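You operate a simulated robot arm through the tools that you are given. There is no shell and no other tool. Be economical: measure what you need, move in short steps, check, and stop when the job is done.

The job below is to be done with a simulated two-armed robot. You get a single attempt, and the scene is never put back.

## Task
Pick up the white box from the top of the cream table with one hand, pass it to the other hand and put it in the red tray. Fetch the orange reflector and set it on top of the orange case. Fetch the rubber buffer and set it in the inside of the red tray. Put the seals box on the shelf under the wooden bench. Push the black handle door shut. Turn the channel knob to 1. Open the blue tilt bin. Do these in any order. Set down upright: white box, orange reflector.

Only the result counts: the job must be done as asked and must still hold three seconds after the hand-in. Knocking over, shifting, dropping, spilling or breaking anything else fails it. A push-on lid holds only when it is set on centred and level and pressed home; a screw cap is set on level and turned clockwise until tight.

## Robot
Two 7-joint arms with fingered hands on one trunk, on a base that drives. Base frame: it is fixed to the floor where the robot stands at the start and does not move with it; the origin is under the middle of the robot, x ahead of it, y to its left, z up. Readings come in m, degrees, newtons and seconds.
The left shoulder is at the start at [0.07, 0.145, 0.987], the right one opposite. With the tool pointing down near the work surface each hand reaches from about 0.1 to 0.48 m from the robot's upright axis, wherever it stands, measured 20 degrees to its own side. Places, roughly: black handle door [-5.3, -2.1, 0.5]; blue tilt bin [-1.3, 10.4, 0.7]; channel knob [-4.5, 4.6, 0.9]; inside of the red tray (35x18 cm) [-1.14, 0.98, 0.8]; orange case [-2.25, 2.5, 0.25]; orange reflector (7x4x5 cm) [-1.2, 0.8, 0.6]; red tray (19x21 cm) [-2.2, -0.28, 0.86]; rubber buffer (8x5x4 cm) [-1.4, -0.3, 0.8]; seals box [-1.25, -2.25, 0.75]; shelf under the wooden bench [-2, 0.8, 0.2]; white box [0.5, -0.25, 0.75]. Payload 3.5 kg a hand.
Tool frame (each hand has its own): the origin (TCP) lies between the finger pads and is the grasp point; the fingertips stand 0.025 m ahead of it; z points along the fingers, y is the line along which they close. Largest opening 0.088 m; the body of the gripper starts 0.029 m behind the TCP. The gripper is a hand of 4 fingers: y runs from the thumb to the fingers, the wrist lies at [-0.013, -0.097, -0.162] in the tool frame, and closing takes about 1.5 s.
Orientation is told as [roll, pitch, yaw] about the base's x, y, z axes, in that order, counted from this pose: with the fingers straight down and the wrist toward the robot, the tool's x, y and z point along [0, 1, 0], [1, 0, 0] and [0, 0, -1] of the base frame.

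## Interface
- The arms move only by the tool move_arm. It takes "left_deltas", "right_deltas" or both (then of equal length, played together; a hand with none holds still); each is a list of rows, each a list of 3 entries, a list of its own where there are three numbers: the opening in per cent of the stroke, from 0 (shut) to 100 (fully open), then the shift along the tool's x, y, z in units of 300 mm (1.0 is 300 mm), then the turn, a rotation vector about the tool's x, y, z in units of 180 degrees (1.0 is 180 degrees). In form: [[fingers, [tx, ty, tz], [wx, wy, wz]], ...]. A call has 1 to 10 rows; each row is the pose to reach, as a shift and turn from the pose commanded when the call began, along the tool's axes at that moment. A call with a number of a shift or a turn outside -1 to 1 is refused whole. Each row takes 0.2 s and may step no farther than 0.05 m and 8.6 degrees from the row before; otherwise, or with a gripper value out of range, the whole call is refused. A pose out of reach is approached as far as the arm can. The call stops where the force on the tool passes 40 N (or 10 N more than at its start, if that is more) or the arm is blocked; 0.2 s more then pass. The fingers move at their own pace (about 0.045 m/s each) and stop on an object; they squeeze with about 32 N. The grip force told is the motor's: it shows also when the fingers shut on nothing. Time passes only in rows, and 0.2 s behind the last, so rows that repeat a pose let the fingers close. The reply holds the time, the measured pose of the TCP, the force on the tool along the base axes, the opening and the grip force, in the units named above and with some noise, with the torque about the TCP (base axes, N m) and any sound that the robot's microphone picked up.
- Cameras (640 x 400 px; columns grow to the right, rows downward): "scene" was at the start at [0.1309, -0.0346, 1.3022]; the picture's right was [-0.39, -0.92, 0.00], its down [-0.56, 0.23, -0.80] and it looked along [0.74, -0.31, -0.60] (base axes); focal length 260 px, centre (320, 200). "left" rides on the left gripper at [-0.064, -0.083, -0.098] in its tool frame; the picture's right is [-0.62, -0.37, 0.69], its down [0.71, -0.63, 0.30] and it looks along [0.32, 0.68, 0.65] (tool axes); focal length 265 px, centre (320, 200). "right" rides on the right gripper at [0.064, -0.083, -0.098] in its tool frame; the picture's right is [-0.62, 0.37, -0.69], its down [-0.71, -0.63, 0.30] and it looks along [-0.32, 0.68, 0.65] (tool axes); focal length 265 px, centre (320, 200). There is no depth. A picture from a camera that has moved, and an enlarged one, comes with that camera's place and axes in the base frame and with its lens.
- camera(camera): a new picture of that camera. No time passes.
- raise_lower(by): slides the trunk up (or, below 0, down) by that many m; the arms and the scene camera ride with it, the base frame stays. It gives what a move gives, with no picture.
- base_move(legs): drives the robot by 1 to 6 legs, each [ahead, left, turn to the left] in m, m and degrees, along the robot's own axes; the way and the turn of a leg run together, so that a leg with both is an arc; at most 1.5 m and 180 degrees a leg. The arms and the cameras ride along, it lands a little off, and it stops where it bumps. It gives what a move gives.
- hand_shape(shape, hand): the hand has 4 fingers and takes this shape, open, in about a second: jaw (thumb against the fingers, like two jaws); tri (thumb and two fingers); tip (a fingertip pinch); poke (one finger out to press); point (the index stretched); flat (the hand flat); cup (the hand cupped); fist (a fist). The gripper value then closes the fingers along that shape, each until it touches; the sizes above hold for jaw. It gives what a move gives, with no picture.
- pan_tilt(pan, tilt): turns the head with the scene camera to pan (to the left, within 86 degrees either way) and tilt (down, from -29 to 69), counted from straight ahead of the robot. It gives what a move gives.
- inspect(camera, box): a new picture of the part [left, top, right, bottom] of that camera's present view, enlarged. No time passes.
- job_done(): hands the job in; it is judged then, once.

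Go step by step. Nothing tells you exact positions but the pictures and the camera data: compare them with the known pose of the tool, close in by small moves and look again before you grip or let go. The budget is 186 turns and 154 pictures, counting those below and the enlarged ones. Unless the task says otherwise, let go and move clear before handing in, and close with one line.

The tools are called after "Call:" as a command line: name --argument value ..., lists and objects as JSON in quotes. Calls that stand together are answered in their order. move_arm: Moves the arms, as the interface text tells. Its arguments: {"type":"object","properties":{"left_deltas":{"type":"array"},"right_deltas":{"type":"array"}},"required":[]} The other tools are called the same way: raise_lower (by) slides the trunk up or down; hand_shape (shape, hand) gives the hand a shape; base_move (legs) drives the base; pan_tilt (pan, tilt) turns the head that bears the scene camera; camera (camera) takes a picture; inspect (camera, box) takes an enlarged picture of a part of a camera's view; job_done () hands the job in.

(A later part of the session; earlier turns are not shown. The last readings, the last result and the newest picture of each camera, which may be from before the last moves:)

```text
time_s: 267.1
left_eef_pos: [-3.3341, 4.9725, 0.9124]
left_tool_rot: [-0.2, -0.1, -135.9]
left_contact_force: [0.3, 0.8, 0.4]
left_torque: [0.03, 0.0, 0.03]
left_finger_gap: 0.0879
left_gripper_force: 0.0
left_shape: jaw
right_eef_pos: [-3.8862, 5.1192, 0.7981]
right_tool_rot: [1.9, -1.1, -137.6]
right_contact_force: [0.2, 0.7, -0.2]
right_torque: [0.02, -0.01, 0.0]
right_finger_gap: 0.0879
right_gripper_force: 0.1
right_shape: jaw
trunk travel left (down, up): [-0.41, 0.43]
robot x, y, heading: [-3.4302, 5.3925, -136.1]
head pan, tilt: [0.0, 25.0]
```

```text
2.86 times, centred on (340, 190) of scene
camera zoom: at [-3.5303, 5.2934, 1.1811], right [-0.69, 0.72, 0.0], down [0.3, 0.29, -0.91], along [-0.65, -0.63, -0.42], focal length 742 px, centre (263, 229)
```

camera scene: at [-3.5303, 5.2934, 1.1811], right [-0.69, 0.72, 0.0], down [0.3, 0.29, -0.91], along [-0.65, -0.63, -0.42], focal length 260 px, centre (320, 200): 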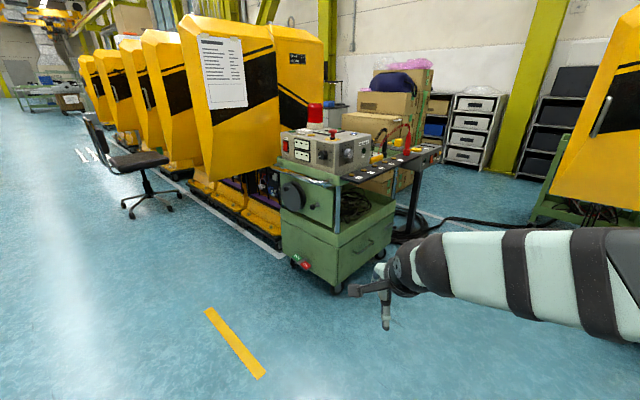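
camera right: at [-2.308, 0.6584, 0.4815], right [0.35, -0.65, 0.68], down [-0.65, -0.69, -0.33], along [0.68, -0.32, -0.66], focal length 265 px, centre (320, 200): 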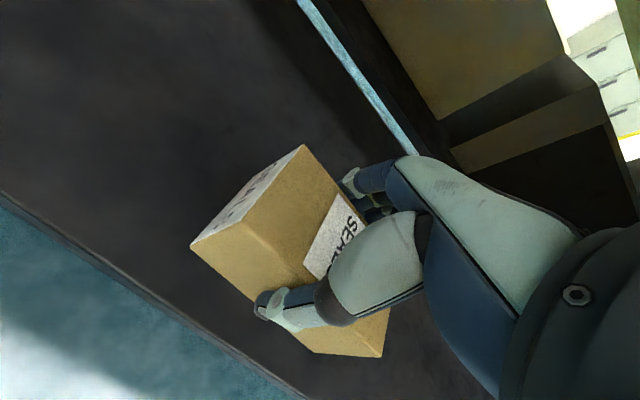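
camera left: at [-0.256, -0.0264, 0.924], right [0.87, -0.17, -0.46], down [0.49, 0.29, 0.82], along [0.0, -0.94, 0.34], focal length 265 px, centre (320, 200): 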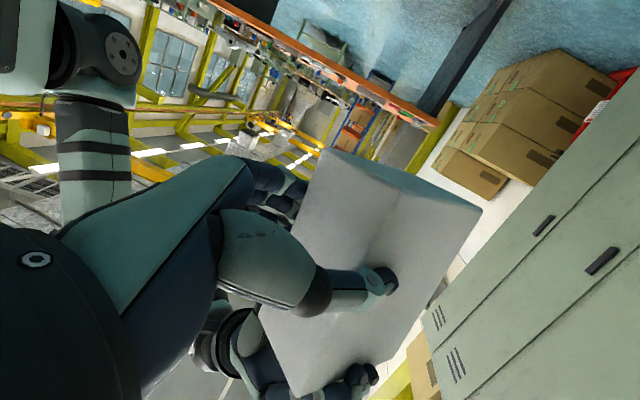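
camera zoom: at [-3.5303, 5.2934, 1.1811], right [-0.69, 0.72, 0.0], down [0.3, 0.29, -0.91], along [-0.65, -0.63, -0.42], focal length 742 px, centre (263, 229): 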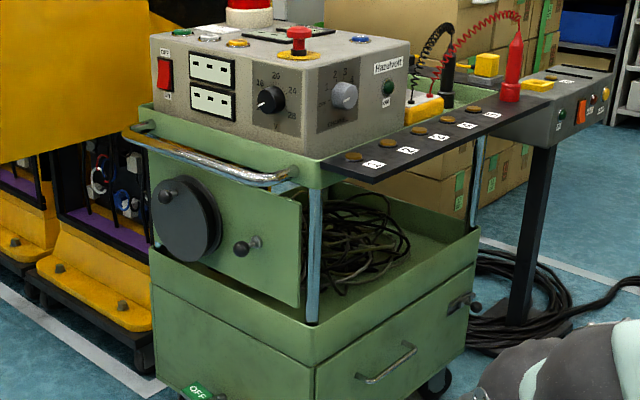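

The grey knob with numbers is on the cart's +y side. I raise the trunk, face -y and sidestep in front of it for a straight view.

Call:
raise_lower --by 0.15

Call:
base_move --legs '[[0, 0, 46], [-0.1, -0.9, 0]]'

Call:
camera --camera "scene"

Call:
inspect --camera "scene" --box '[240, 120, 400, 220]'

```text
time_s: 268.8
left_eef_pos: [-3.3336, 4.9721, 1.0635]
left_tool_rot: [-0.2, 0.0, -135.9]
left_contact_force: [-0.2, 0.5, 0.2]
left_torque: [0.0, -0.02, -0.04]
left_finger_gap: 0.0876
left_gripper_force: 0.0
left_shape: jaw
right_eef_pos: [-3.8856, 5.119, 0.9469]
right_tool_rot: [1.9, -1.1, -137.5]
right_contact_force: [-0.3, 1.2, -0.3]
right_torque: [0.05, -0.01, 0.02]
right_finger_gap: 0.088
right_gripper_force: 0.0
right_shape: jaw
trunk travel left (down, up): [-0.56, 0.28]
robot x, y, heading: [-3.4241, 5.3902, -136.2]
head pan, tilt: [0.0, 25.0]
```

```text
time_s: 275.7
left_eef_pos: [-3.9576, 5.2674, 1.0633]
left_tool_rot: [-0.2, -0.1, -89.6]
left_contact_force: [0.7, 0.5, 0.2]
left_torque: [-0.03, -0.01, -0.03]
left_finger_gap: 0.0878
left_gripper_force: 0.1
left_shape: jaw
right_eef_pos: [-4.4448, 4.9699, 0.9471]
right_tool_rot: [1.8, -1.1, -91.4]
right_contact_force: [-1.4, -0.3, 0.2]
right_torque: [0.0, -0.02, 0.04]
right_finger_gap: 0.0878
right_gripper_force: 0.1
right_shape: jaw
trunk travel left (down, up): [-0.56, 0.28]
robot x, y, heading: [-4.3233, 5.4858, -90.1]
head pan, tilt: [0.0, 25.0]
```

```text
80 pictures are left
camera scene: at [-4.3244, 5.3476, 1.3311], right [-1.0, 0.0, 0.0], down [0.0, 0.42, -0.91], along [0.0, -0.91, -0.42], focal length 260 px, centre (320, 200)
```

scene: 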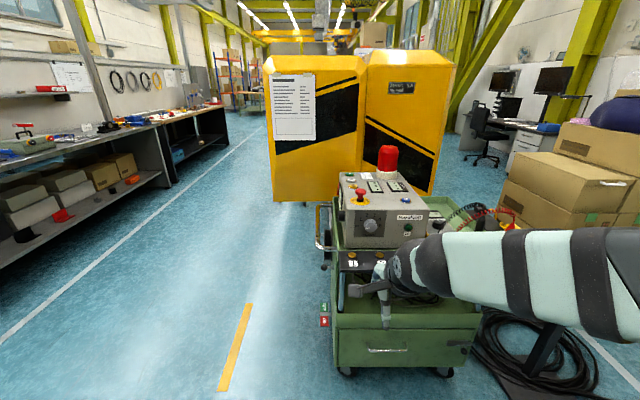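

```text
4.00 times, centred on (320, 170) of scene
camera zoom: at [-4.3244, 5.3476, 1.3311], right [-1.0, 0.0, 0.0], down [0.0, 0.42, -0.91], along [0.0, -0.91, -0.42], focal length 1039 px, centre (320, 320)
```

zoom: 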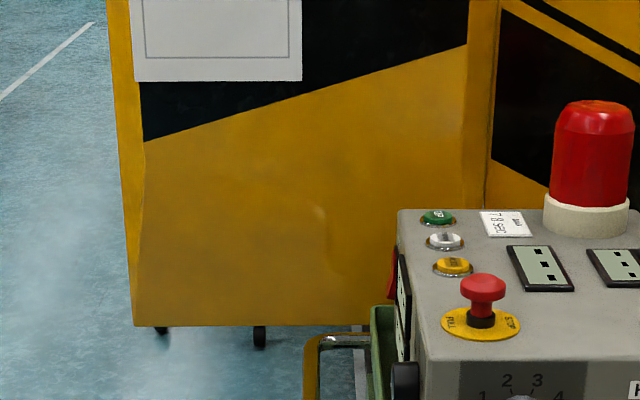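

Call:
inspect --camera "scene" --box '[335, 200, 435, 262]'

```text
6.40 times, centred on (385, 231) of scene
camera zoom: at [-4.3244, 5.3476, 1.3311], right [-1.0, 0.0, 0.0], down [0.0, 0.42, -0.91], along [0.0, -0.91, -0.42], focal length 1663 px, centre (-96, 2)
```

zoom: 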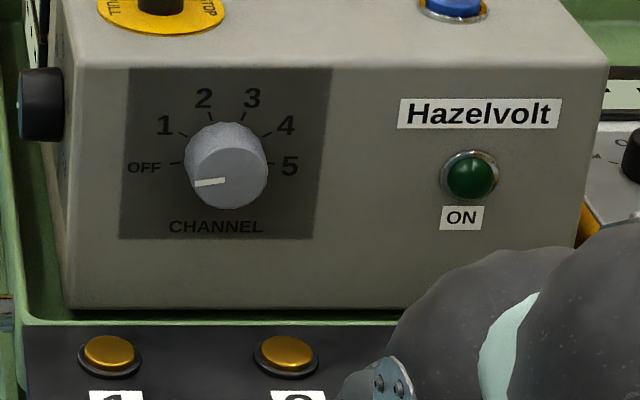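

The channel knob (≈42 mm, face centre ≈[-4.504, 4.541, 0.858]) points at OFF; position 1 is about 41° clockwise. I'll grip it with the right hand pitched forward-down, so first I turn the hand into that pose.

Call:
move_arm --right_deltas '[[100, [0.023, 0.01, -0.017], [-0.0114, -0.02305, -0.03613]], [100, [0.047, 0.02, -0.033], [-0.0228, -0.0461, -0.07226]], [100, [0.07, 0.03, -0.05], [-0.0342, -0.0692, -0.1084]], [100, [0.093, 0.04, -0.067], [-0.0456, -0.0922, -0.1445]], [100, [0.117, 0.05, -0.083], [-0.057, -0.1153, -0.1806]], [100, [0.14, 0.06, -0.1], [-0.0684, -0.1383, -0.2168]], [100, [0.163, 0.07, -0.117], [-0.0798, -0.1614, -0.2529]], [100, [0.187, 0.08, -0.133], [-0.0911, -0.1844, -0.289]], [100, [0.21, 0.09, -0.15], [-0.1025, -0.2075, -0.3252]], [100, [0.233, 0.1, -0.167], [-0.1139, -0.2305, -0.3613]]]'

Call:
move_arm --right_deltas '[[100, [0, 0, 0], [-0.0114, -0.02305, -0.03613]], [100, [0, 0, 0], [-0.0228, -0.0461, -0.07226]], [100, [0, 0, 0], [-0.0342, -0.0692, -0.1084]], [100, [0, 0, 0], [-0.0456, -0.0922, -0.1445]]]'

Call:
camera --camera "scene"

```text
time_s: 277.9
left_eef_pos: [-3.957, 5.2674, 1.0627]
left_tool_rot: [-0.2, -0.1, -89.6]
left_contact_force: [0.4, 0.4, 0.0]
left_torque: [0.02, -0.03, 0.01]
left_finger_gap: 0.0876
left_gripper_force: 0.0
left_shape: jaw
right_eef_pos: [-4.3764, 4.9401, 1.0003]
right_tool_rot: [-43.8, 3.5, -24.9]
right_contact_force: [0.4, -0.6, 1.0]
right_torque: [0.03, -0.02, 0.01]
right_finger_gap: 0.0878
right_gripper_force: 0.0
right_shape: jaw
trunk travel left (down, up): [-0.56, 0.28]
robot x, y, heading: [-4.325, 5.4887, -90.1]
head pan, tilt: [0.0, 25.0]
```

```text
time_s: 278.9
left_eef_pos: [-3.9567, 5.268, 1.0632]
left_tool_rot: [-0.2, -0.1, -89.6]
left_contact_force: [0.4, -0.4, 0.3]
left_torque: [0.02, -0.03, 0.02]
left_finger_gap: 0.0878
left_gripper_force: 0.2
left_shape: jaw
right_eef_pos: [-4.377, 4.9408, 1.0007]
right_tool_rot: [-56.2, 18.3, -1.7]
right_contact_force: [-0.7, -0.7, 0.6]
right_torque: [0.01, 0.02, -0.05]
right_finger_gap: 0.088
right_gripper_force: 0.2
right_shape: jaw
trunk travel left (down, up): [-0.56, 0.28]
robot x, y, heading: [-4.3256, 5.495, -90.1]
head pan, tilt: [0.0, 25.0]
```

```text
77 pictures are left
camera scene: at [-4.3246, 5.3475, 1.3311], right [-1.0, 0.0, 0.0], down [0.0, 0.42, -0.91], along [0.0, -0.91, -0.42], focal length 260 px, centre (320, 200)
```

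scene: 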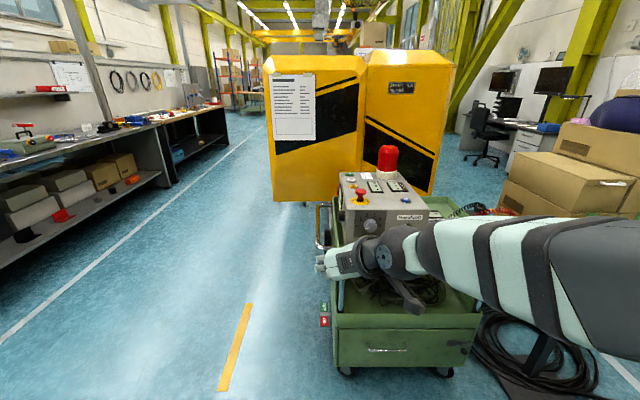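

The pose works. I flatten it slightly and roll more so the turn stays clear of the button plate, then move in front of the knob.

Call:
move_arm --right_deltas '[[100, [0, 0, 0], [0.0103, -0.0237, -0.028]], [100, [0, 0, 0], [0.0207, -0.0474, -0.0561]], [100, [0, 0, 0], [0.031, -0.071, -0.0841]], [100, [0, 0, 0], [0.0414, -0.0947, -0.1122]], [100, [0, 0, 0], [0.0517, -0.1184, -0.1402]]]'

Call:
base_move --legs '[[0.2, -0.128, 0]]'

Call:
raise_lower --by -0.14

Call:
pan_tilt --pan -5 --tilt 38

Call:
camera --camera "scene"

Call:
camera --camera "right"

```text
time_s: 280.1
left_eef_pos: [-3.9559, 5.2679, 1.063]
left_tool_rot: [-0.2, -0.2, -89.5]
left_contact_force: [0.2, 0.1, 0.1]
left_torque: [-0.02, 0.0, -0.03]
left_finger_gap: 0.0879
left_gripper_force: 0.1
left_shape: jaw
right_eef_pos: [-4.3756, 4.9392, 1.0001]
right_tool_rot: [-77.0, 45.0, 0.0]
right_contact_force: [-1.1, 0.3, 0.5]
right_torque: [0.0, 0.03, 0.0]
right_finger_gap: 0.088
right_gripper_force: 0.1
right_shape: jaw
trunk travel left (down, up): [-0.56, 0.28]
robot x, y, heading: [-4.3253, 5.4942, -89.9]
head pan, tilt: [0.0, 25.0]
```

```text
time_s: 281.9
left_eef_pos: [-4.0846, 5.0657, 1.0632]
left_tool_rot: [-0.3, -0.1, -89.6]
left_contact_force: [-0.3, -0.6, -0.4]
left_torque: [0.03, -0.01, -0.01]
left_finger_gap: 0.0877
left_gripper_force: 0.1
left_shape: jaw
right_eef_pos: [-4.5051, 4.7385, 0.9995]
right_tool_rot: [-76.8, 44.9, -0.1]
right_contact_force: [0.3, 0.4, 0.3]
right_torque: [0.0, 0.0, -0.01]
right_finger_gap: 0.0879
right_gripper_force: 0.2
right_shape: jaw
trunk travel left (down, up): [-0.56, 0.28]
robot x, y, heading: [-4.4553, 5.2883, -90.1]
head pan, tilt: [0.0, 25.0]
```

```text
time_s: 283.5
left_eef_pos: [-4.0852, 5.0667, 0.9231]
left_tool_rot: [-0.1, 0.0, -89.7]
left_contact_force: [0.5, 0.0, -0.4]
left_torque: [-0.01, 0.02, -0.02]
left_finger_gap: 0.0877
left_gripper_force: 0.1
left_shape: jaw
right_eef_pos: [-4.5045, 4.7404, 0.8598]
right_tool_rot: [-76.9, 44.9, 0.0]
right_contact_force: [-0.3, 0.8, -0.5]
right_torque: [0.0, -0.03, 0.0]
right_finger_gap: 0.0878
right_gripper_force: 0.1
right_shape: jaw
trunk travel left (down, up): [-0.42, 0.42]
robot x, y, heading: [-4.4519, 5.2916, -90.1]
head pan, tilt: [0.0, 25.0]
```

```text
time_s: 284.3
left_eef_pos: [-4.0839, 5.0667, 0.9227]
left_tool_rot: [-0.2, -0.1, -89.7]
left_contact_force: [-0.4, 0.2, 0.1]
left_torque: [0.04, -0.04, 0.01]
left_finger_gap: 0.0878
left_gripper_force: 0.0
left_shape: jaw
right_eef_pos: [-4.5055, 4.7381, 0.8595]
right_tool_rot: [-76.8, 44.9, -0.1]
right_contact_force: [-0.1, 0.7, 0.3]
right_torque: [-0.01, 0.02, -0.01]
right_finger_gap: 0.0879
right_gripper_force: 0.1
right_shape: jaw
trunk travel left (down, up): [-0.42, 0.42]
robot x, y, heading: [-4.4534, 5.2869, -90.2]
head pan, tilt: [-5.0, 38.0]
```

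```text
76 pictures are left
camera scene: at [-4.4597, 5.1526, 1.1708], right [-1.0, 0.09, 0.0], down [0.05, 0.61, -0.79], along [-0.07, -0.79, -0.62], focal length 260 px, centre (320, 200)
```

scene: 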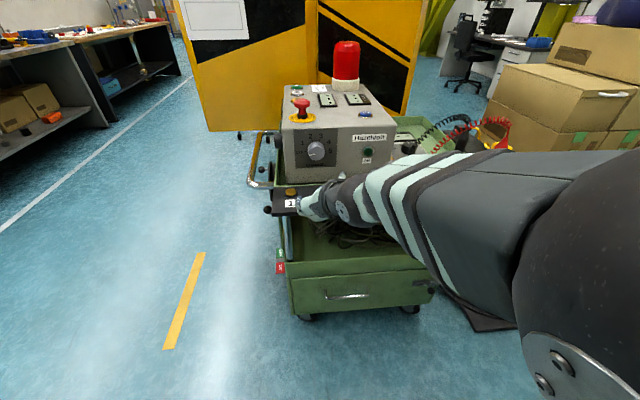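

```text
75 pictures are left
camera right: at [-4.5924, 4.8493, 0.89], right [0.8, 0.53, 0.28], down [0.0, -0.46, 0.89], along [0.6, -0.71, -0.36], focal length 265 px, centre (320, 200)
```

right: 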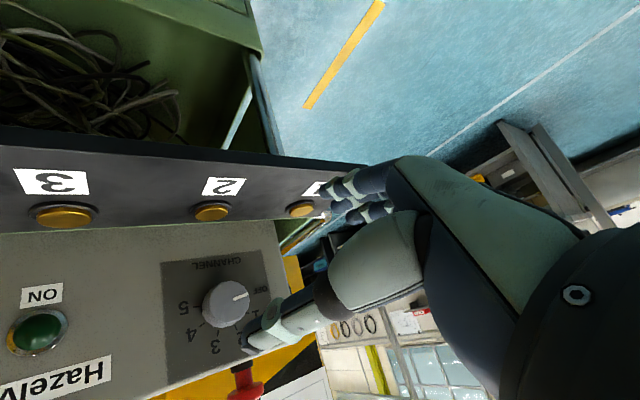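

The knob is dead ahead. I slide forward to just short of it and check alignment.

Call:
move_arm --right_deltas '[[100, [-0.025, 0.002, 0.106], [0, 0, 0]], [100, [-0.051, 0.004, 0.212], [0, 0, 0]], [100, [-0.076, 0.007, 0.317], [0, 0, 0]], [100, [-0.101, 0.009, 0.423], [0, 0, 0]], [100, [-0.1265, 0.011, 0.529], [0, 0, 0]], [100, [-0.1265, 0.011, 0.529], [0, 0, 0]]]'

Call:
inspect --camera "scene" --box '[260, 110, 380, 210]'

Call:
camera --camera "right"

```text
time_s: 285.7
left_eef_pos: [-4.0842, 5.0668, 0.9233]
left_tool_rot: [-0.2, -0.1, -89.7]
left_contact_force: [-0.4, -0.3, -0.2]
left_torque: [0.01, -0.03, 0.0]
left_finger_gap: 0.0875
left_gripper_force: 0.0
left_shape: jaw
right_eef_pos: [-4.5032, 4.5761, 0.8588]
right_tool_rot: [-76.9, 44.9, -0.2]
right_contact_force: [-1.1, 0.3, -0.7]
right_torque: [-0.01, -0.03, 0.01]
right_finger_gap: 0.0879
right_gripper_force: 0.0
right_shape: jaw
trunk travel left (down, up): [-0.42, 0.42]
robot x, y, heading: [-4.4533, 5.2898, -90.0]
head pan, tilt: [-5.0, 38.0]
```

```text
4.00 times, centred on (320, 160) of scene
camera zoom: at [-4.4599, 5.1536, 1.1709], right [-1.0, 0.09, 0.0], down [0.05, 0.61, -0.79], along [-0.07, -0.79, -0.62], focal length 1039 px, centre (320, 360)
```

zoom: 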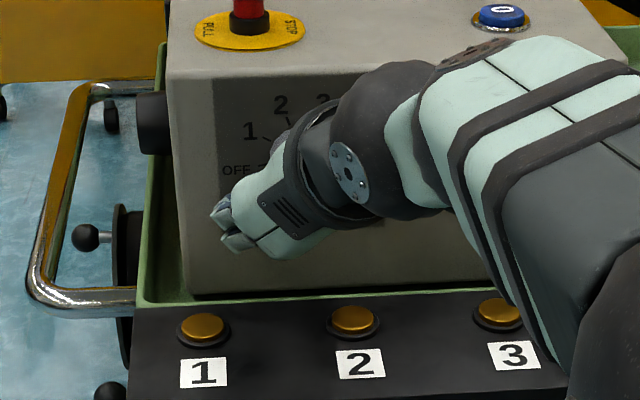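

```text
73 pictures are left
camera right: at [-4.5909, 4.6858, 0.8883], right [0.8, 0.53, 0.28], down [-0.01, -0.46, 0.89], along [0.6, -0.71, -0.36], focal length 265 px, centre (320, 200)
```

right: 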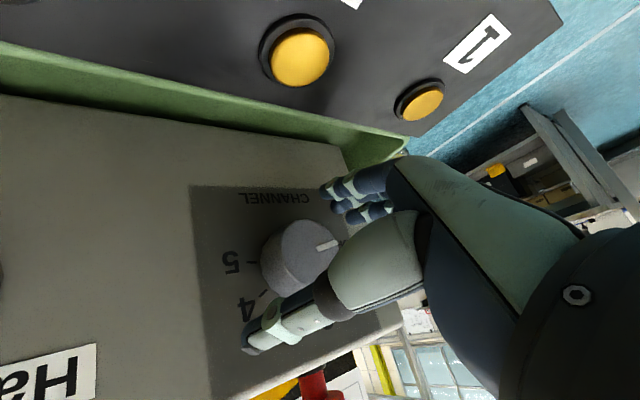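

The knob is centred between thumb and fingers. I advance 2 cm and close gently on it.

Call:
move_arm --right_deltas '[[100, [-0.008, 0.01, 0.035], [0, 0, 0]], [100, [-0.015, 0.015, 0.067], [0, 0, 0]], [60, [-0.015, 0.015, 0.067], [0, 0, 0]], [30, [-0.015, 0.015, 0.067], [0, 0, 0]], [0, [-0.015, 0.015, 0.067], [0, 0, 0]], [0, [-0.015, 0.015, 0.067], [0, 0, 0]], [0, [-0.015, 0.015, 0.067], [0, 0, 0]], [0, [-0.015, 0.015, 0.067], [0, 0, 0]], [0, [-0.015, 0.015, 0.067], [0, 0, 0]]]'

Call:
camera --camera "right"

```text
time_s: 286.9
left_eef_pos: [-4.0845, 5.0702, 0.9246]
left_tool_rot: [-0.2, -0.4, -89.8]
left_contact_force: [-0.4, -0.7, 0.3]
left_torque: [0.0, -0.06, 0.05]
left_finger_gap: 0.0876
left_gripper_force: 0.0
left_shape: jaw
right_eef_pos: [-4.4951, 4.5633, 0.8541]
right_tool_rot: [-76.1, 44.8, 1.3]
right_contact_force: [1.3, 29.4, -1.0]
right_torque: [0.2, 0.02, 0.56]
right_finger_gap: 0.0618
right_gripper_force: 7.9
right_shape: jaw
trunk travel left (down, up): [-0.42, 0.42]
robot x, y, heading: [-4.4536, 5.2903, -90.1]
head pan, tilt: [-5.0, 38.0]
stopped in row 6 (right hand): the force on the tool passed its limit at 40 N (the readings are from after the stop); the commanded pose is now the measured one
```

```text
72 pictures are left
camera right: at [-4.5837, 4.6712, 0.8854], right [0.79, 0.54, 0.29], down [0.0, -0.47, 0.88], along [0.61, -0.7, -0.37], focal length 265 px, centre (320, 200)
```

right: 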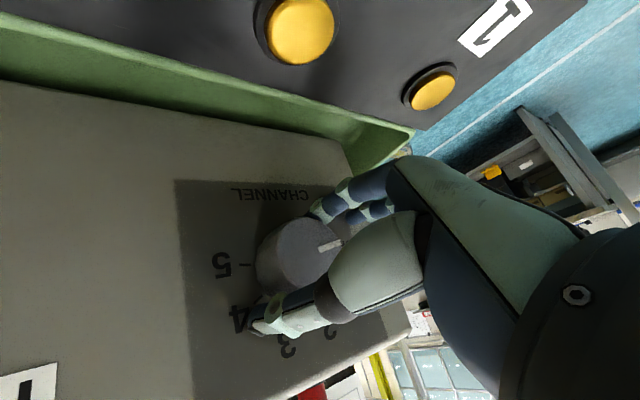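

The fingertips press the panel as they close. I back off 6 mm and finish closing.

Call:
move_arm --right_deltas '[[30, [0.004, -0.005, -0.022], [0, 0, 0]], [0, [0.004, -0.005, -0.022], [0, 0, 0]], [0, [0.004, -0.005, -0.022], [0, 0, 0]], [0, [0.004, -0.005, -0.022], [0, 0, 0]], [0, [0.004, -0.005, -0.022], [0, 0, 0]], [0, [0.004, -0.005, -0.022], [0, 0, 0]]]'

Call:
camera --camera "right"

```text
time_s: 288.3
left_eef_pos: [-4.0843, 5.0672, 0.9232]
left_tool_rot: [-0.2, -0.1, -89.7]
left_contact_force: [0.2, 0.6, -0.3]
left_torque: [0.0, -0.01, 0.01]
left_finger_gap: 0.0876
left_gripper_force: 0.1
left_shape: jaw
right_eef_pos: [-4.4984, 4.5653, 0.8541]
right_tool_rot: [-76.6, 44.9, 0.5]
right_contact_force: [-0.3, 3.3, 4.2]
right_torque: [0.12, -0.11, 0.4]
right_finger_gap: 0.0296
right_gripper_force: 32.2
right_shape: jaw
trunk travel left (down, up): [-0.42, 0.42]
robot x, y, heading: [-4.4527, 5.2898, -89.8]
head pan, tilt: [-5.0, 38.0]
```

```text
71 pictures are left
camera right: at [-4.586, 4.6736, 0.8858], right [0.8, 0.54, 0.28], down [0.0, -0.46, 0.89], along [0.61, -0.71, -0.37], focal length 265 px, centre (320, 200)
```

right: 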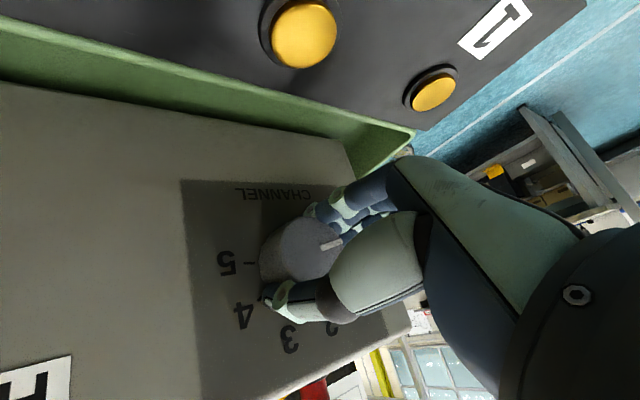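

The grip reads 32 N on the knob. I turn it 42° clockwise.

Call:
move_arm --right_deltas '[[0, [0, 0, 0], [-0.0088, 0, 0.038]], [0, [0, 0, 0], [-0.0175, 0, 0.076]], [0, [0, 0, 0], [-0.0263, 0, 0.114]], [0, [0, 0, 0], [-0.035, 0, 0.152]], [0, [0, 0, 0], [-0.0438, 0, 0.19]], [0, [0, 0, 0], [-0.0525, 0, 0.228]], [0, [0, 0, 0], [-0.0525, 0, 0.228]]]'

Call:
inspect --camera "right" --box '[160, 120, 420, 380]'

```text
time_s: 289.9
left_eef_pos: [-4.0848, 5.0669, 0.9235]
left_tool_rot: [-0.2, -0.1, -89.7]
left_contact_force: [-0.4, -0.3, 0.0]
left_torque: [-0.01, 0.0, 0.01]
left_finger_gap: 0.0876
left_gripper_force: 0.0
left_shape: jaw
right_eef_pos: [-4.4994, 4.5649, 0.8547]
right_tool_rot: [-76.5, 2.6, 0.3]
right_contact_force: [-0.9, 4.2, 2.4]
right_torque: [-0.2, 0.07, -0.06]
right_finger_gap: 0.0292
right_gripper_force: 31.8
right_shape: jaw
trunk travel left (down, up): [-0.42, 0.42]
robot x, y, heading: [-4.452, 5.2853, -90.0]
head pan, tilt: [-5.0, 38.0]
```

```text
1.54 times, centred on (290, 250) of right
camera zoom: at [-4.5834, 4.6741, 0.8189], right [0.4, 0.53, 0.75], down [-0.6, -0.46, 0.65], along [0.69, -0.71, 0.13], focal length 408 px, centre (366, 123)
```

zoom: 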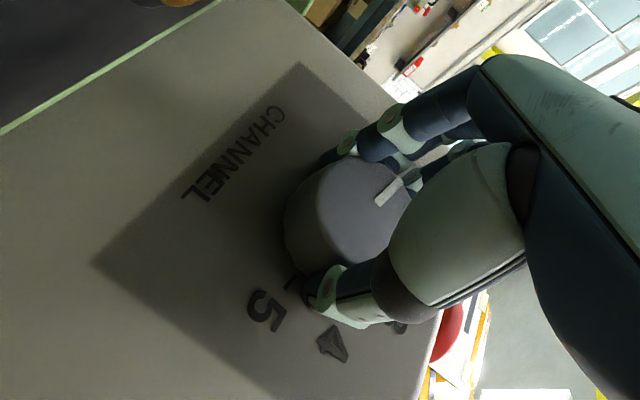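

The pointer moved with the hand. I release, back straight off and verify.

Call:
move_arm --right_deltas '[[40, [0, 0, 0], [0, 0, 0]], [80, [0, 0, 0], [0, 0, 0]], [100, [0, 0, 0], [0, 0, 0]], [100, [0, 0, 0], [0, 0, 0]], [100, [0, 0, 0], [0, 0, 0]], [100, [0.02, 0, -0.1], [0, 0, 0]], [100, [0.04, 0, -0.22], [0, 0, 0]], [100, [0, 0, -0.35], [0, 0, 0]], [100, [-0.1, 0, -0.5], [0, 0, 0]], [100, [-0.2, 0, -0.6], [0, 0, 0]]]'

Call:
inspect --camera "scene" --box '[260, 110, 380, 210]'

```text
refused: row 9 steps farther than a row can; nothing moved
```

```text
4.00 times, centred on (320, 160) of scene
camera zoom: at [-4.4597, 5.1544, 1.1709], right [-1.0, 0.09, 0.0], down [0.05, 0.61, -0.79], along [-0.07, -0.79, -0.61], focal length 1039 px, centre (320, 360)
```

zoom: 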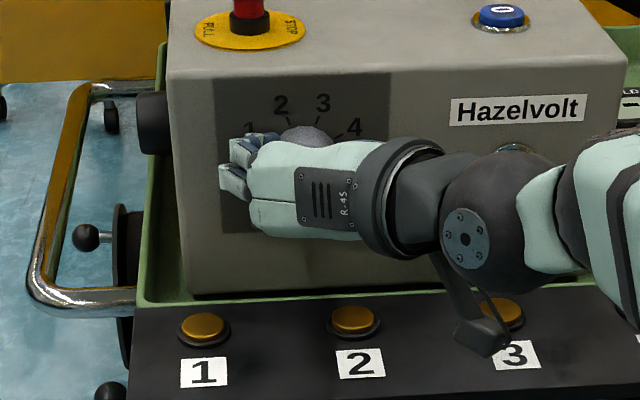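

Call:
move_arm --right_deltas '[[40, [0, 0, 0], [0, 0, 0]], [80, [0, 0, 0], [0, 0, 0]], [100, [0, 0, 0], [0, 0, 0]], [100, [0, 0, 0], [0, 0, 0]], [100, [0, 0, 0], [0, 0, 0]], [100, [0, 0, -0.1], [0, 0, 0]], [100, [-0.02, 0, -0.22], [0, 0, 0]], [100, [-0.06, 0, -0.35], [0, 0, 0]], [100, [-0.12, 0, -0.48], [0, 0, 0]], [100, [-0.2, 0, -0.6], [0, 0, 0]]]'

Call:
base_move --legs '[[-0.3, 0, 0]]'

Call:
inspect --camera "scene" --box '[270, 80, 390, 180]'

```text
time_s: 292.1
left_eef_pos: [-4.0837, 5.0671, 0.9229]
left_tool_rot: [-0.2, -0.1, -89.7]
left_contact_force: [0.2, 0.6, -0.5]
left_torque: [0.0, 0.0, 0.01]
left_finger_gap: 0.0877
left_gripper_force: 0.0
left_shape: jaw
right_eef_pos: [-4.4941, 4.7262, 0.9556]
right_tool_rot: [-76.5, 2.8, 0.2]
right_contact_force: [0.1, 0.2, 1.1]
right_torque: [-0.02, 0.02, 0.05]
right_finger_gap: 0.0877
right_gripper_force: 0.1
right_shape: jaw
trunk travel left (down, up): [-0.42, 0.42]
robot x, y, heading: [-4.4521, 5.2887, -90.0]
head pan, tilt: [-5.0, 38.0]
```

```text
time_s: 294.2
left_eef_pos: [-4.0843, 5.369, 0.9223]
left_tool_rot: [-0.1, -0.1, -89.8]
left_contact_force: [-0.2, 0.2, -0.4]
left_torque: [-0.04, -0.03, 0.0]
left_finger_gap: 0.0878
left_gripper_force: 0.1
left_shape: jaw
right_eef_pos: [-4.4934, 5.0291, 0.9544]
right_tool_rot: [-76.5, 2.8, 0.1]
right_contact_force: [1.3, -0.1, 0.5]
right_torque: [0.01, 0.01, -0.03]
right_finger_gap: 0.0877
right_gripper_force: 0.0
right_shape: jaw
trunk travel left (down, up): [-0.42, 0.42]
robot x, y, heading: [-4.4516, 5.5896, -89.9]
head pan, tilt: [-5.0, 38.0]
```

```text
4.00 times, centred on (330, 130) of scene
camera zoom: at [-4.4594, 5.4566, 1.1708], right [-1.0, 0.09, 0.0], down [0.06, 0.61, -0.79], along [-0.07, -0.79, -0.62], focal length 1039 px, centre (280, 480)
```

zoom: 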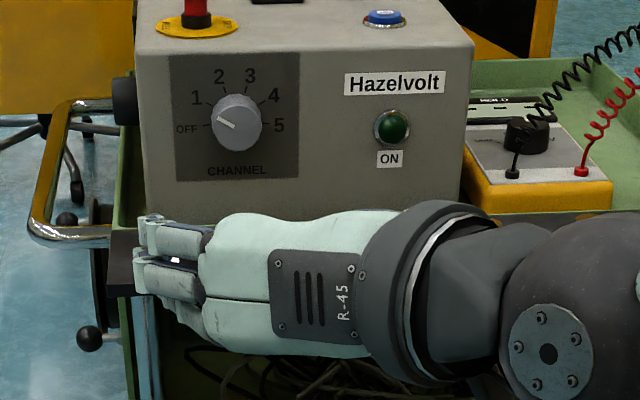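

Call:
inspect --camera "scene" --box '[300, 85, 350, 130]'

```text
8.89 times, centred on (325, 108) of scene
camera zoom: at [-4.4594, 5.4566, 1.1708], right [-1.0, 0.09, 0.0], down [0.06, 0.61, -0.79], along [-0.07, -0.79, -0.62], focal length 2310 px, centre (276, 1022)
```

zoom: 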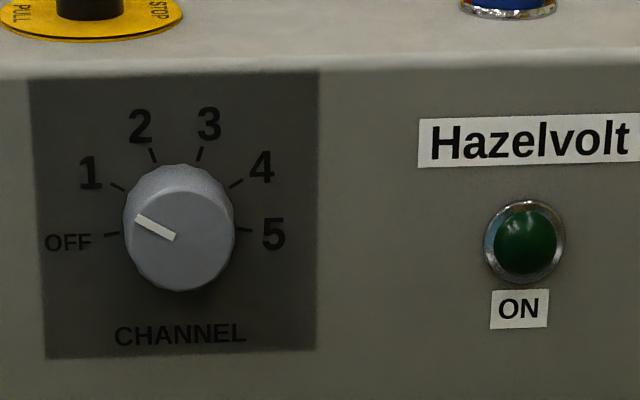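

The pointer sits exactly on 1. Next the blue tilt bin near [-1.3, 10.4]; I turn around and drive up the aisle.

Call:
base_move --legs '[[0, 0, 180], [0, -1.45, 0], [1.0, -0.12, 0]]'

Call:
pan_tilt --pan -10 --tilt 12

Call:
camera --camera "scene"

```text
time_s: 313.6
left_eef_pos: [-3.2581, 6.8216, 0.9231]
left_tool_rot: [-0.1, -0.1, 90.9]
left_contact_force: [-0.4, -0.5, 0.6]
left_torque: [-0.02, -0.06, -0.03]
left_finger_gap: 0.0875
left_gripper_force: 0.0
left_shape: jaw
right_eef_pos: [-2.8509, 7.1661, 0.9539]
right_tool_rot: [-76.5, 2.9, -179.3]
right_contact_force: [-0.5, 0.1, 0.0]
right_torque: [0.0, -0.02, -0.01]
right_finger_gap: 0.0875
right_gripper_force: 0.1
right_shape: jaw
trunk travel left (down, up): [-0.42, 0.42]
robot x, y, heading: [-2.8842, 6.6024, 90.4]
head pan, tilt: [-5.0, 38.0]
```

```text
time_s: 314.5
left_eef_pos: [-3.2571, 6.8214, 0.9231]
left_tool_rot: [-0.2, -0.2, 90.7]
left_contact_force: [-0.2, -0.5, 0.1]
left_torque: [-0.03, 0.01, 0.0]
left_finger_gap: 0.0878
left_gripper_force: 0.0
left_shape: jaw
right_eef_pos: [-2.8522, 7.1662, 0.9557]
right_tool_rot: [-76.5, 2.9, -179.3]
right_contact_force: [0.5, 0.6, 0.3]
right_torque: [0.03, 0.0, 0.05]
right_finger_gap: 0.0875
right_gripper_force: 0.0
right_shape: jaw
trunk travel left (down, up): [-0.42, 0.42]
robot x, y, heading: [-2.8875, 6.6001, 90.6]
head pan, tilt: [-10.0, 12.0]
```

```text
66 pictures are left
camera scene: at [-2.872, 6.7426, 1.2121], right [0.99, -0.17, 0.0], down [-0.03, -0.21, -0.98], along [0.16, 0.96, -0.21], focal length 260 px, centre (320, 200)
```

scene: 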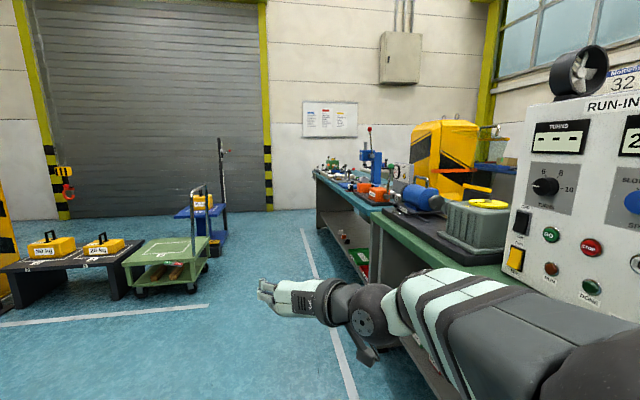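

Clear aisle ahead. I drive on to y≈9.7 and look right for the bin.

Call:
base_move --legs '[[1.5, 0.1, 0], [1.5, 0, 0]]'

Call:
pan_tilt --pan -55 --tilt 20

Call:
camera --camera "scene"

```text
refused: leg 1 is longer than a leg can be; nothing moved
```

```text
time_s: 315.6
left_eef_pos: [-3.2583, 6.8219, 0.9234]
left_tool_rot: [-0.2, -0.2, 90.8]
left_contact_force: [0.1, -0.4, 0.1]
left_torque: [0.04, 0.0, 0.0]
left_finger_gap: 0.0876
left_gripper_force: 0.1
left_shape: jaw
right_eef_pos: [-2.8509, 7.1673, 0.9538]
right_tool_rot: [-76.5, 2.8, -179.3]
right_contact_force: [0.3, -0.6, 0.2]
right_torque: [-0.01, 0.02, 0.0]
right_finger_gap: 0.0876
right_gripper_force: 0.2
right_shape: jaw
trunk travel left (down, up): [-0.42, 0.42]
robot x, y, heading: [-2.8877, 6.6065, 90.5]
head pan, tilt: [-55.0, 20.0]
```

```text
65 pictures are left
camera scene: at [-2.8117, 6.7047, 1.1992], right [0.58, -0.81, 0.0], down [-0.28, -0.2, -0.94], along [0.76, 0.55, -0.34], focal length 260 px, centre (320, 200)
```

scene: 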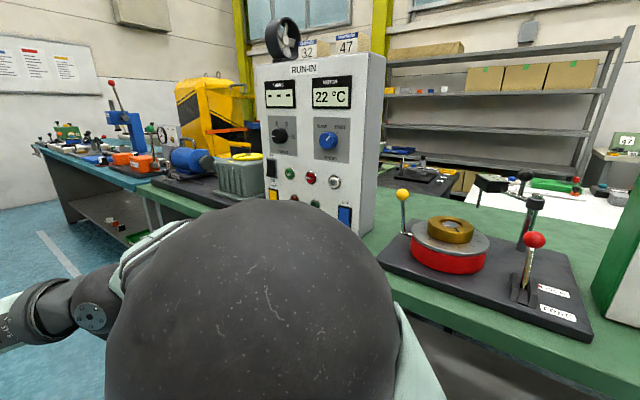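

Call:
base_move --legs '[[1.49, 0.1, 0], [1.49, 0, 0]]'

Call:
camera --camera "scene"

```text
time_s: 329.9
left_eef_pos: [-3.425, 9.7849, 0.9239]
left_tool_rot: [-0.2, -0.1, 91.6]
left_contact_force: [-0.5, -0.3, 0.3]
left_torque: [0.01, -0.01, 0.03]
left_finger_gap: 0.0877
left_gripper_force: 0.0
left_shape: jaw
right_eef_pos: [-3.0228, 10.1353, 0.9533]
right_tool_rot: [-76.6, 2.8, -178.6]
right_contact_force: [-0.2, -0.3, 0.1]
right_torque: [0.0, 0.01, 0.01]
right_finger_gap: 0.0878
right_gripper_force: 0.1
right_shape: jaw
trunk travel left (down, up): [-0.42, 0.42]
robot x, y, heading: [-3.0555, 9.5707, 91.4]
head pan, tilt: [-55.0, 20.0]
```

```text
64 pictures are left
camera scene: at [-2.977, 9.674, 1.1992], right [0.59, -0.81, 0.0], down [-0.28, -0.2, -0.94], along [0.76, 0.55, -0.34], focal length 260 px, centre (320, 200)
```

scene: 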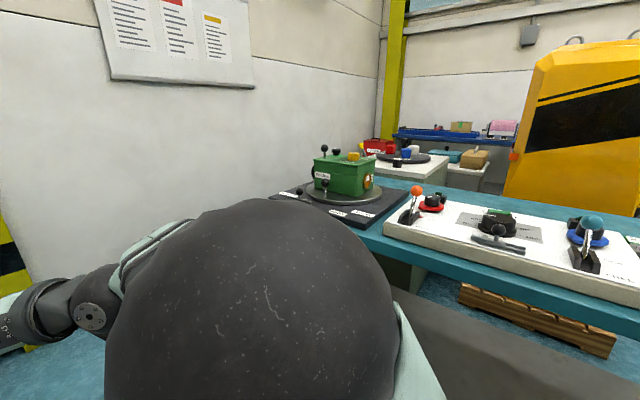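

The bench runs up to the wall, so the bin must be reached from the other aisle. I reverse to y≈5 where there seems to be a gap between benches.

Call:
base_move --legs '[[0, 0, -1.4], [-1.49, 0, 0], [-1.49, 0, 0], [-1.49, 0, 0]]'

Call:
pan_tilt --pan -82 --tilt 18

Call:
camera --camera "scene"

```text
time_s: 347.1
left_eef_pos: [-3.418, 6.4719, 0.9281]
left_tool_rot: [1.1, 0.4, 88.7]
left_contact_force: [0.1, -0.3, 0.7]
left_torque: [-0.04, 0.02, 0.0]
left_finger_gap: 0.0878
left_gripper_force: 0.1
left_shape: jaw
right_eef_pos: [-3.0048, 6.8042, 0.953]
right_tool_rot: [-76.5, 2.3, 179.0]
right_contact_force: [-0.1, 0.0, -0.7]
right_torque: [0.01, 0.04, 0.0]
right_finger_gap: 0.0875
right_gripper_force: 0.1
right_shape: jaw
trunk travel left (down, up): [-0.42, 0.42]
robot x, y, heading: [-3.0654, 6.2417, 89.1]
head pan, tilt: [-55.0, 20.0]
stopped in leg 4: the robot was blocked; the commanded pose is now the measured one
```

```text
time_s: 348.0
left_eef_pos: [-3.4192, 6.4727, 0.9277]
left_tool_rot: [1.0, 0.4, 88.7]
left_contact_force: [0.2, -0.4, 0.0]
left_torque: [0.02, -0.02, 0.02]
left_finger_gap: 0.0877
left_gripper_force: 0.2
left_shape: jaw
right_eef_pos: [-3.0026, 6.8041, 0.9529]
right_tool_rot: [-76.4, 2.1, 179.2]
right_contact_force: [-0.4, 0.1, -0.1]
right_torque: [0.03, -0.03, -0.01]
right_finger_gap: 0.0877
right_gripper_force: 0.1
right_shape: jaw
trunk travel left (down, up): [-0.42, 0.42]
robot x, y, heading: [-3.0669, 6.2413, 88.8]
head pan, tilt: [-82.0, 18.0]
```

```text
63 pictures are left
camera scene: at [-2.9594, 6.2997, 1.2015], right [0.12, -0.99, 0.0], down [-0.32, -0.04, -0.95], along [0.94, 0.11, -0.32], focal length 260 px, centre (320, 200)
```

scene: 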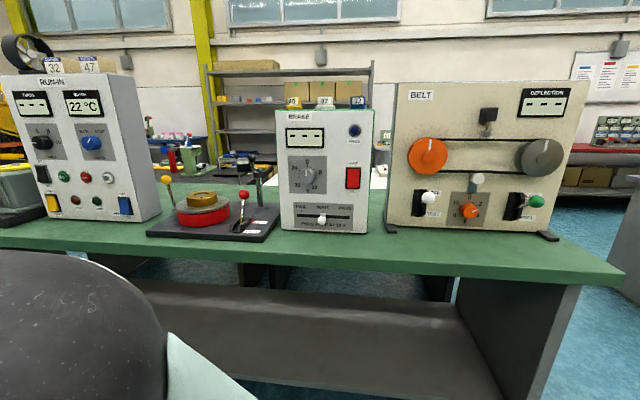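

The base was blocked on the way back, and the left arm seems nudged. I look left to see what it touches.

Call:
pan_tilt --pan 75 --tilt 25

Call:
camera --camera "scene"

Call:
camera --camera "left"

```text
time_s: 350.4
left_eef_pos: [-3.4185, 6.4728, 0.9274]
left_tool_rot: [1.0, 0.4, 88.6]
left_contact_force: [0.2, 0.8, -0.1]
left_torque: [-0.02, 0.0, 0.0]
left_finger_gap: 0.0878
left_gripper_force: 0.1
left_shape: jaw
right_eef_pos: [-3.0036, 6.8026, 0.9528]
right_tool_rot: [-76.5, 2.1, 179.1]
right_contact_force: [-0.5, -0.1, 0.2]
right_torque: [0.01, -0.02, -0.01]
right_finger_gap: 0.0876
right_gripper_force: 0.0
right_shape: jaw
trunk travel left (down, up): [-0.42, 0.42]
robot x, y, heading: [-3.0653, 6.2405, 89.2]
head pan, tilt: [75.0, 25.0]
```

```text
62 pictures are left
camera scene: at [-3.1406, 6.3139, 1.1922], right [0.28, 0.96, 0.0], down [0.4, -0.12, -0.91], along [-0.88, 0.25, -0.41], focal length 260 px, centre (320, 200)
```

scene: 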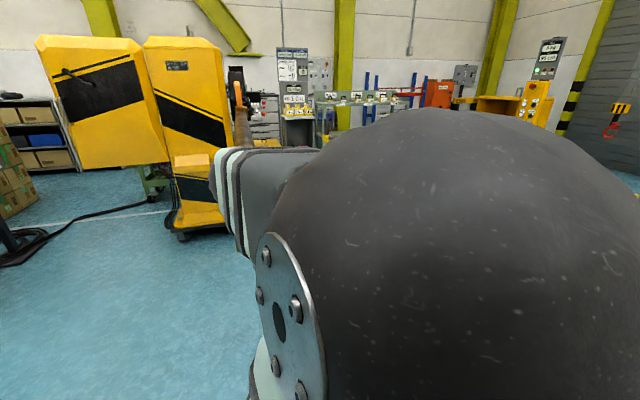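

```text
61 pictures are left
camera left: at [-3.3555, 6.3878, 1.0265], right [0.6, -0.39, -0.7], down [-0.73, -0.62, -0.29], along [-0.32, 0.69, -0.65], focal length 265 px, centre (320, 200)
```

left: 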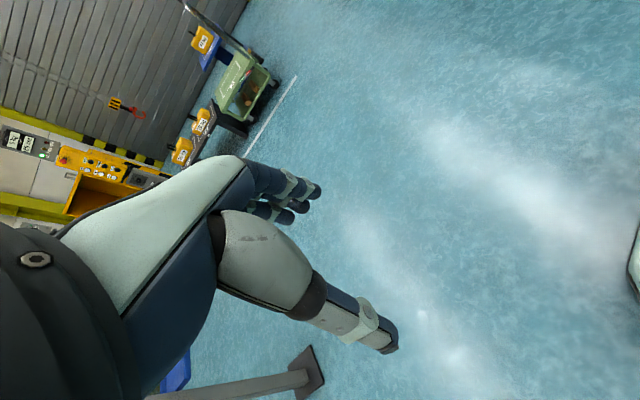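

A stand with a long bar lies to the left; my left elbow probably touched the bar's end. I move right, away from it, and look.

Call:
base_move --legs '[[0.02, -0.25, 0]]'

Call:
pan_tilt --pan 30 --tilt 20

Call:
camera --camera "scene"

```text
time_s: 352.3
left_eef_pos: [-3.1757, 6.4877, 0.9228]
left_tool_rot: [0.4, 0.5, 88.7]
left_contact_force: [0.5, -0.4, 0.1]
left_torque: [-0.01, 0.01, 0.02]
left_finger_gap: 0.088
left_gripper_force: 0.1
left_shape: jaw
right_eef_pos: [-2.763, 6.8195, 0.9526]
right_tool_rot: [-76.4, 2.7, 179.1]
right_contact_force: [0.2, -0.1, -0.4]
right_torque: [-0.02, 0.01, 0.04]
right_finger_gap: 0.0877
right_gripper_force: 0.1
right_shape: jaw
trunk travel left (down, up): [-0.42, 0.42]
robot x, y, heading: [-2.8156, 6.2566, 88.9]
head pan, tilt: [75.0, 25.0]
```

```text
time_s: 353.4
left_eef_pos: [-3.1771, 6.4879, 0.9238]
left_tool_rot: [0.2, 0.5, 88.7]
left_contact_force: [-0.3, 0.0, 0.2]
left_torque: [-0.03, -0.03, 0.02]
left_finger_gap: 0.0878
left_gripper_force: 0.0
left_shape: jaw
right_eef_pos: [-2.7626, 6.8198, 0.9531]
right_tool_rot: [-76.5, 2.9, 179.1]
right_contact_force: [0.0, 0.3, 0.8]
right_torque: [-0.03, -0.02, 0.0]
right_finger_gap: 0.0879
right_gripper_force: 0.1
right_shape: jaw
trunk travel left (down, up): [-0.42, 0.42]
robot x, y, heading: [-2.8154, 6.2571, 89.0]
head pan, tilt: [30.0, 20.0]
```

```text
60 pictures are left
camera scene: at [-2.8582, 6.3864, 1.1992], right [0.88, 0.48, 0.0], down [0.17, -0.3, -0.94], along [-0.45, 0.82, -0.34], focal length 260 px, centre (320, 200)
```

scene: 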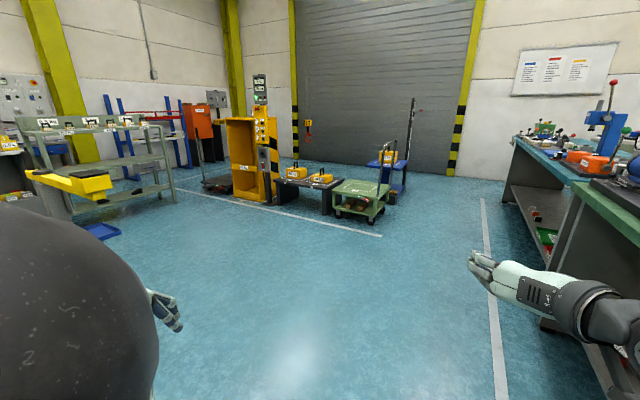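

The bar ends near [-3.36, 6.4, 1.0]. I raise the trunk so my elbows clear it, go back past it keeping right, and look across toward the other aisle.

Call:
raise_lower --by 0.32

Call:
base_move --legs '[[-1.4, 0.05, 1]]'

Call:
pan_tilt --pan 20 --tilt 20

Call:
camera --camera "scene"

Call:
pan_tilt --pan -75 --tilt 15

Call:
camera --camera "scene"

```text
time_s: 356.6
left_eef_pos: [-3.1766, 6.489, 1.2433]
left_tool_rot: [0.3, 0.5, 88.7]
left_contact_force: [-0.8, 0.2, 1.1]
left_torque: [-0.01, -0.02, -0.01]
left_finger_gap: 0.0877
left_gripper_force: 0.1
left_shape: jaw
right_eef_pos: [-2.7631, 6.8207, 1.2736]
right_tool_rot: [-76.3, 3.0, 179.0]
right_contact_force: [0.2, 0.2, -0.5]
right_torque: [0.0, 0.04, -0.01]
right_finger_gap: 0.0878
right_gripper_force: 0.1
right_shape: jaw
trunk travel left (down, up): [-0.74, 0.1]
robot x, y, heading: [-2.8157, 6.2566, 88.8]
head pan, tilt: [30.0, 20.0]
```

```text
time_s: 363.5
left_eef_pos: [-3.2429, 5.097, 1.2425]
left_tool_rot: [0.2, 0.5, 90.1]
left_contact_force: [-0.1, 0.8, 0.0]
left_torque: [0.02, -0.01, 0.0]
left_finger_gap: 0.0876
left_gripper_force: 0.0
left_shape: jaw
right_eef_pos: [-2.8356, 5.4392, 1.2729]
right_tool_rot: [-76.4, 2.8, -179.5]
right_contact_force: [0.2, -0.7, -0.5]
right_torque: [-0.01, -0.03, 0.0]
right_finger_gap: 0.0877
right_gripper_force: 0.0
right_shape: jaw
trunk travel left (down, up): [-0.74, 0.1]
robot x, y, heading: [-2.8761, 4.873, 90.3]
head pan, tilt: [30.0, 20.0]
```

```text
time_s: 364.2
left_eef_pos: [-3.2441, 5.0967, 1.2426]
left_tool_rot: [0.2, 0.5, 90.0]
left_contact_force: [0.8, -0.3, 0.8]
left_torque: [0.01, 0.01, 0.02]
left_finger_gap: 0.0878
left_gripper_force: 0.1
left_shape: jaw
right_eef_pos: [-2.8369, 5.4372, 1.2725]
right_tool_rot: [-76.5, 2.7, -179.7]
right_contact_force: [0.8, 0.0, 0.2]
right_torque: [0.03, 0.0, -0.01]
right_finger_gap: 0.0878
right_gripper_force: 0.1
right_shape: jaw
trunk travel left (down, up): [-0.74, 0.1]
robot x, y, heading: [-2.875, 4.874, 90.1]
head pan, tilt: [20.0, 20.0]
```

```text
59 pictures are left
camera scene: at [-2.9077, 5.0087, 1.5192], right [0.94, 0.35, 0.0], down [0.12, -0.32, -0.94], along [-0.32, 0.88, -0.34], focal length 260 px, centre (320, 200)
```

scene: 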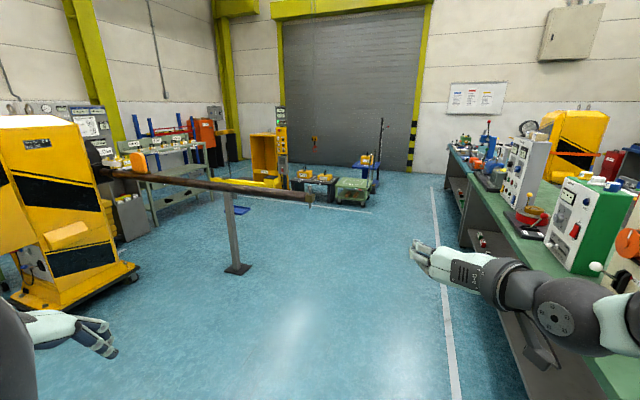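

```text
time_s: 365.9
left_eef_pos: [-3.2433, 5.0959, 1.2422]
left_tool_rot: [0.2, 0.5, 89.9]
left_contact_force: [-0.1, -0.3, 0.6]
left_torque: [-0.02, 0.0, -0.02]
left_finger_gap: 0.0881
left_gripper_force: 0.0
left_shape: jaw
right_eef_pos: [-2.8362, 5.4379, 1.2718]
right_tool_rot: [-76.4, 2.8, -179.6]
right_contact_force: [-0.8, -0.2, -0.6]
right_torque: [0.0, 0.03, 0.0]
right_finger_gap: 0.0876
right_gripper_force: 0.0
right_shape: jaw
trunk travel left (down, up): [-0.74, 0.1]
robot x, y, heading: [-2.8796, 4.8671, 90.0]
head pan, tilt: [-75.0, 15.0]
```

```text
58 pictures are left
camera scene: at [-2.7854, 4.9461, 1.5273], right [0.26, -0.96, 0.0], down [-0.25, -0.07, -0.97], along [0.93, 0.25, -0.26], focal length 260 px, centre (320, 200)
```

scene: 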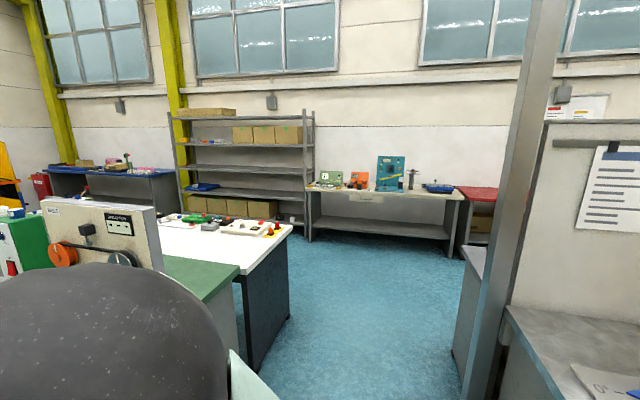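

The barrier bar sits undisturbed on its post. There is a passage to the other aisle around y≈5.1; I drive through it and look toward the bin.

Call:
base_move --legs '[[0.22, 0, 0], [0, 0, -90], [1.3, 0, 0], [1.1, 0, 0], [0, 0, 90]]'

Call:
pan_tilt --pan 5 --tilt 12

Call:
camera --camera "scene"

```text
time_s: 386.6
left_eef_pos: [-0.8344, 5.3645, 1.2435]
left_tool_rot: [0.3, 0.6, 91.7]
left_contact_force: [0.2, 0.1, -0.4]
left_torque: [-0.02, 0.0, -0.04]
left_finger_gap: 0.0881
left_gripper_force: 0.0
left_shape: jaw
right_eef_pos: [-0.4386, 5.7189, 1.2729]
right_tool_rot: [-76.4, 2.7, -177.8]
right_contact_force: [0.0, 0.3, -0.3]
right_torque: [-0.01, 0.03, 0.02]
right_finger_gap: 0.0876
right_gripper_force: 0.0
right_shape: jaw
trunk travel left (down, up): [-0.74, 0.1]
robot x, y, heading: [-0.4615, 5.1562, 91.9]
head pan, tilt: [-75.0, 15.0]
```

```text
time_s: 388.2
left_eef_pos: [-0.8336, 5.364, 1.242]
left_tool_rot: [0.4, 0.5, 91.9]
left_contact_force: [0.0, -0.6, -0.5]
left_torque: [-0.02, 0.01, 0.01]
left_finger_gap: 0.088
left_gripper_force: 0.0
left_shape: jaw
right_eef_pos: [-0.4382, 5.7185, 1.2722]
right_tool_rot: [-76.3, 2.7, -177.7]
right_contact_force: [-0.1, 0.6, 0.2]
right_torque: [0.02, -0.01, 0.0]
right_finger_gap: 0.0876
right_gripper_force: 0.1
right_shape: jaw
trunk travel left (down, up): [-0.74, 0.1]
robot x, y, heading: [-0.4584, 5.1507, 92.0]
head pan, tilt: [5.0, 12.0]
```

```text
57 pictures are left
camera scene: at [-0.4719, 5.294, 1.5322], right [0.99, 0.12, 0.0], down [0.03, -0.21, -0.98], along [-0.12, 0.97, -0.21], focal length 260 px, centre (320, 200)
```

scene: 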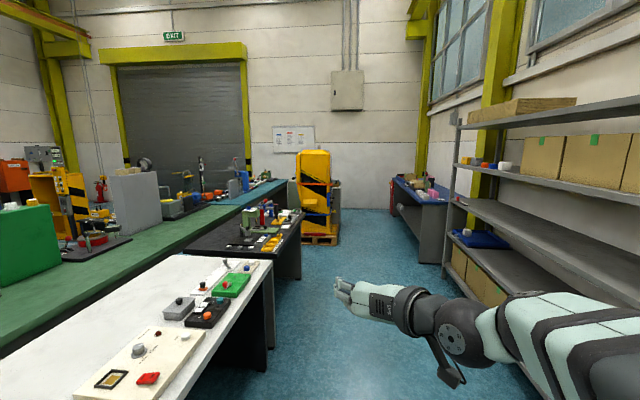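

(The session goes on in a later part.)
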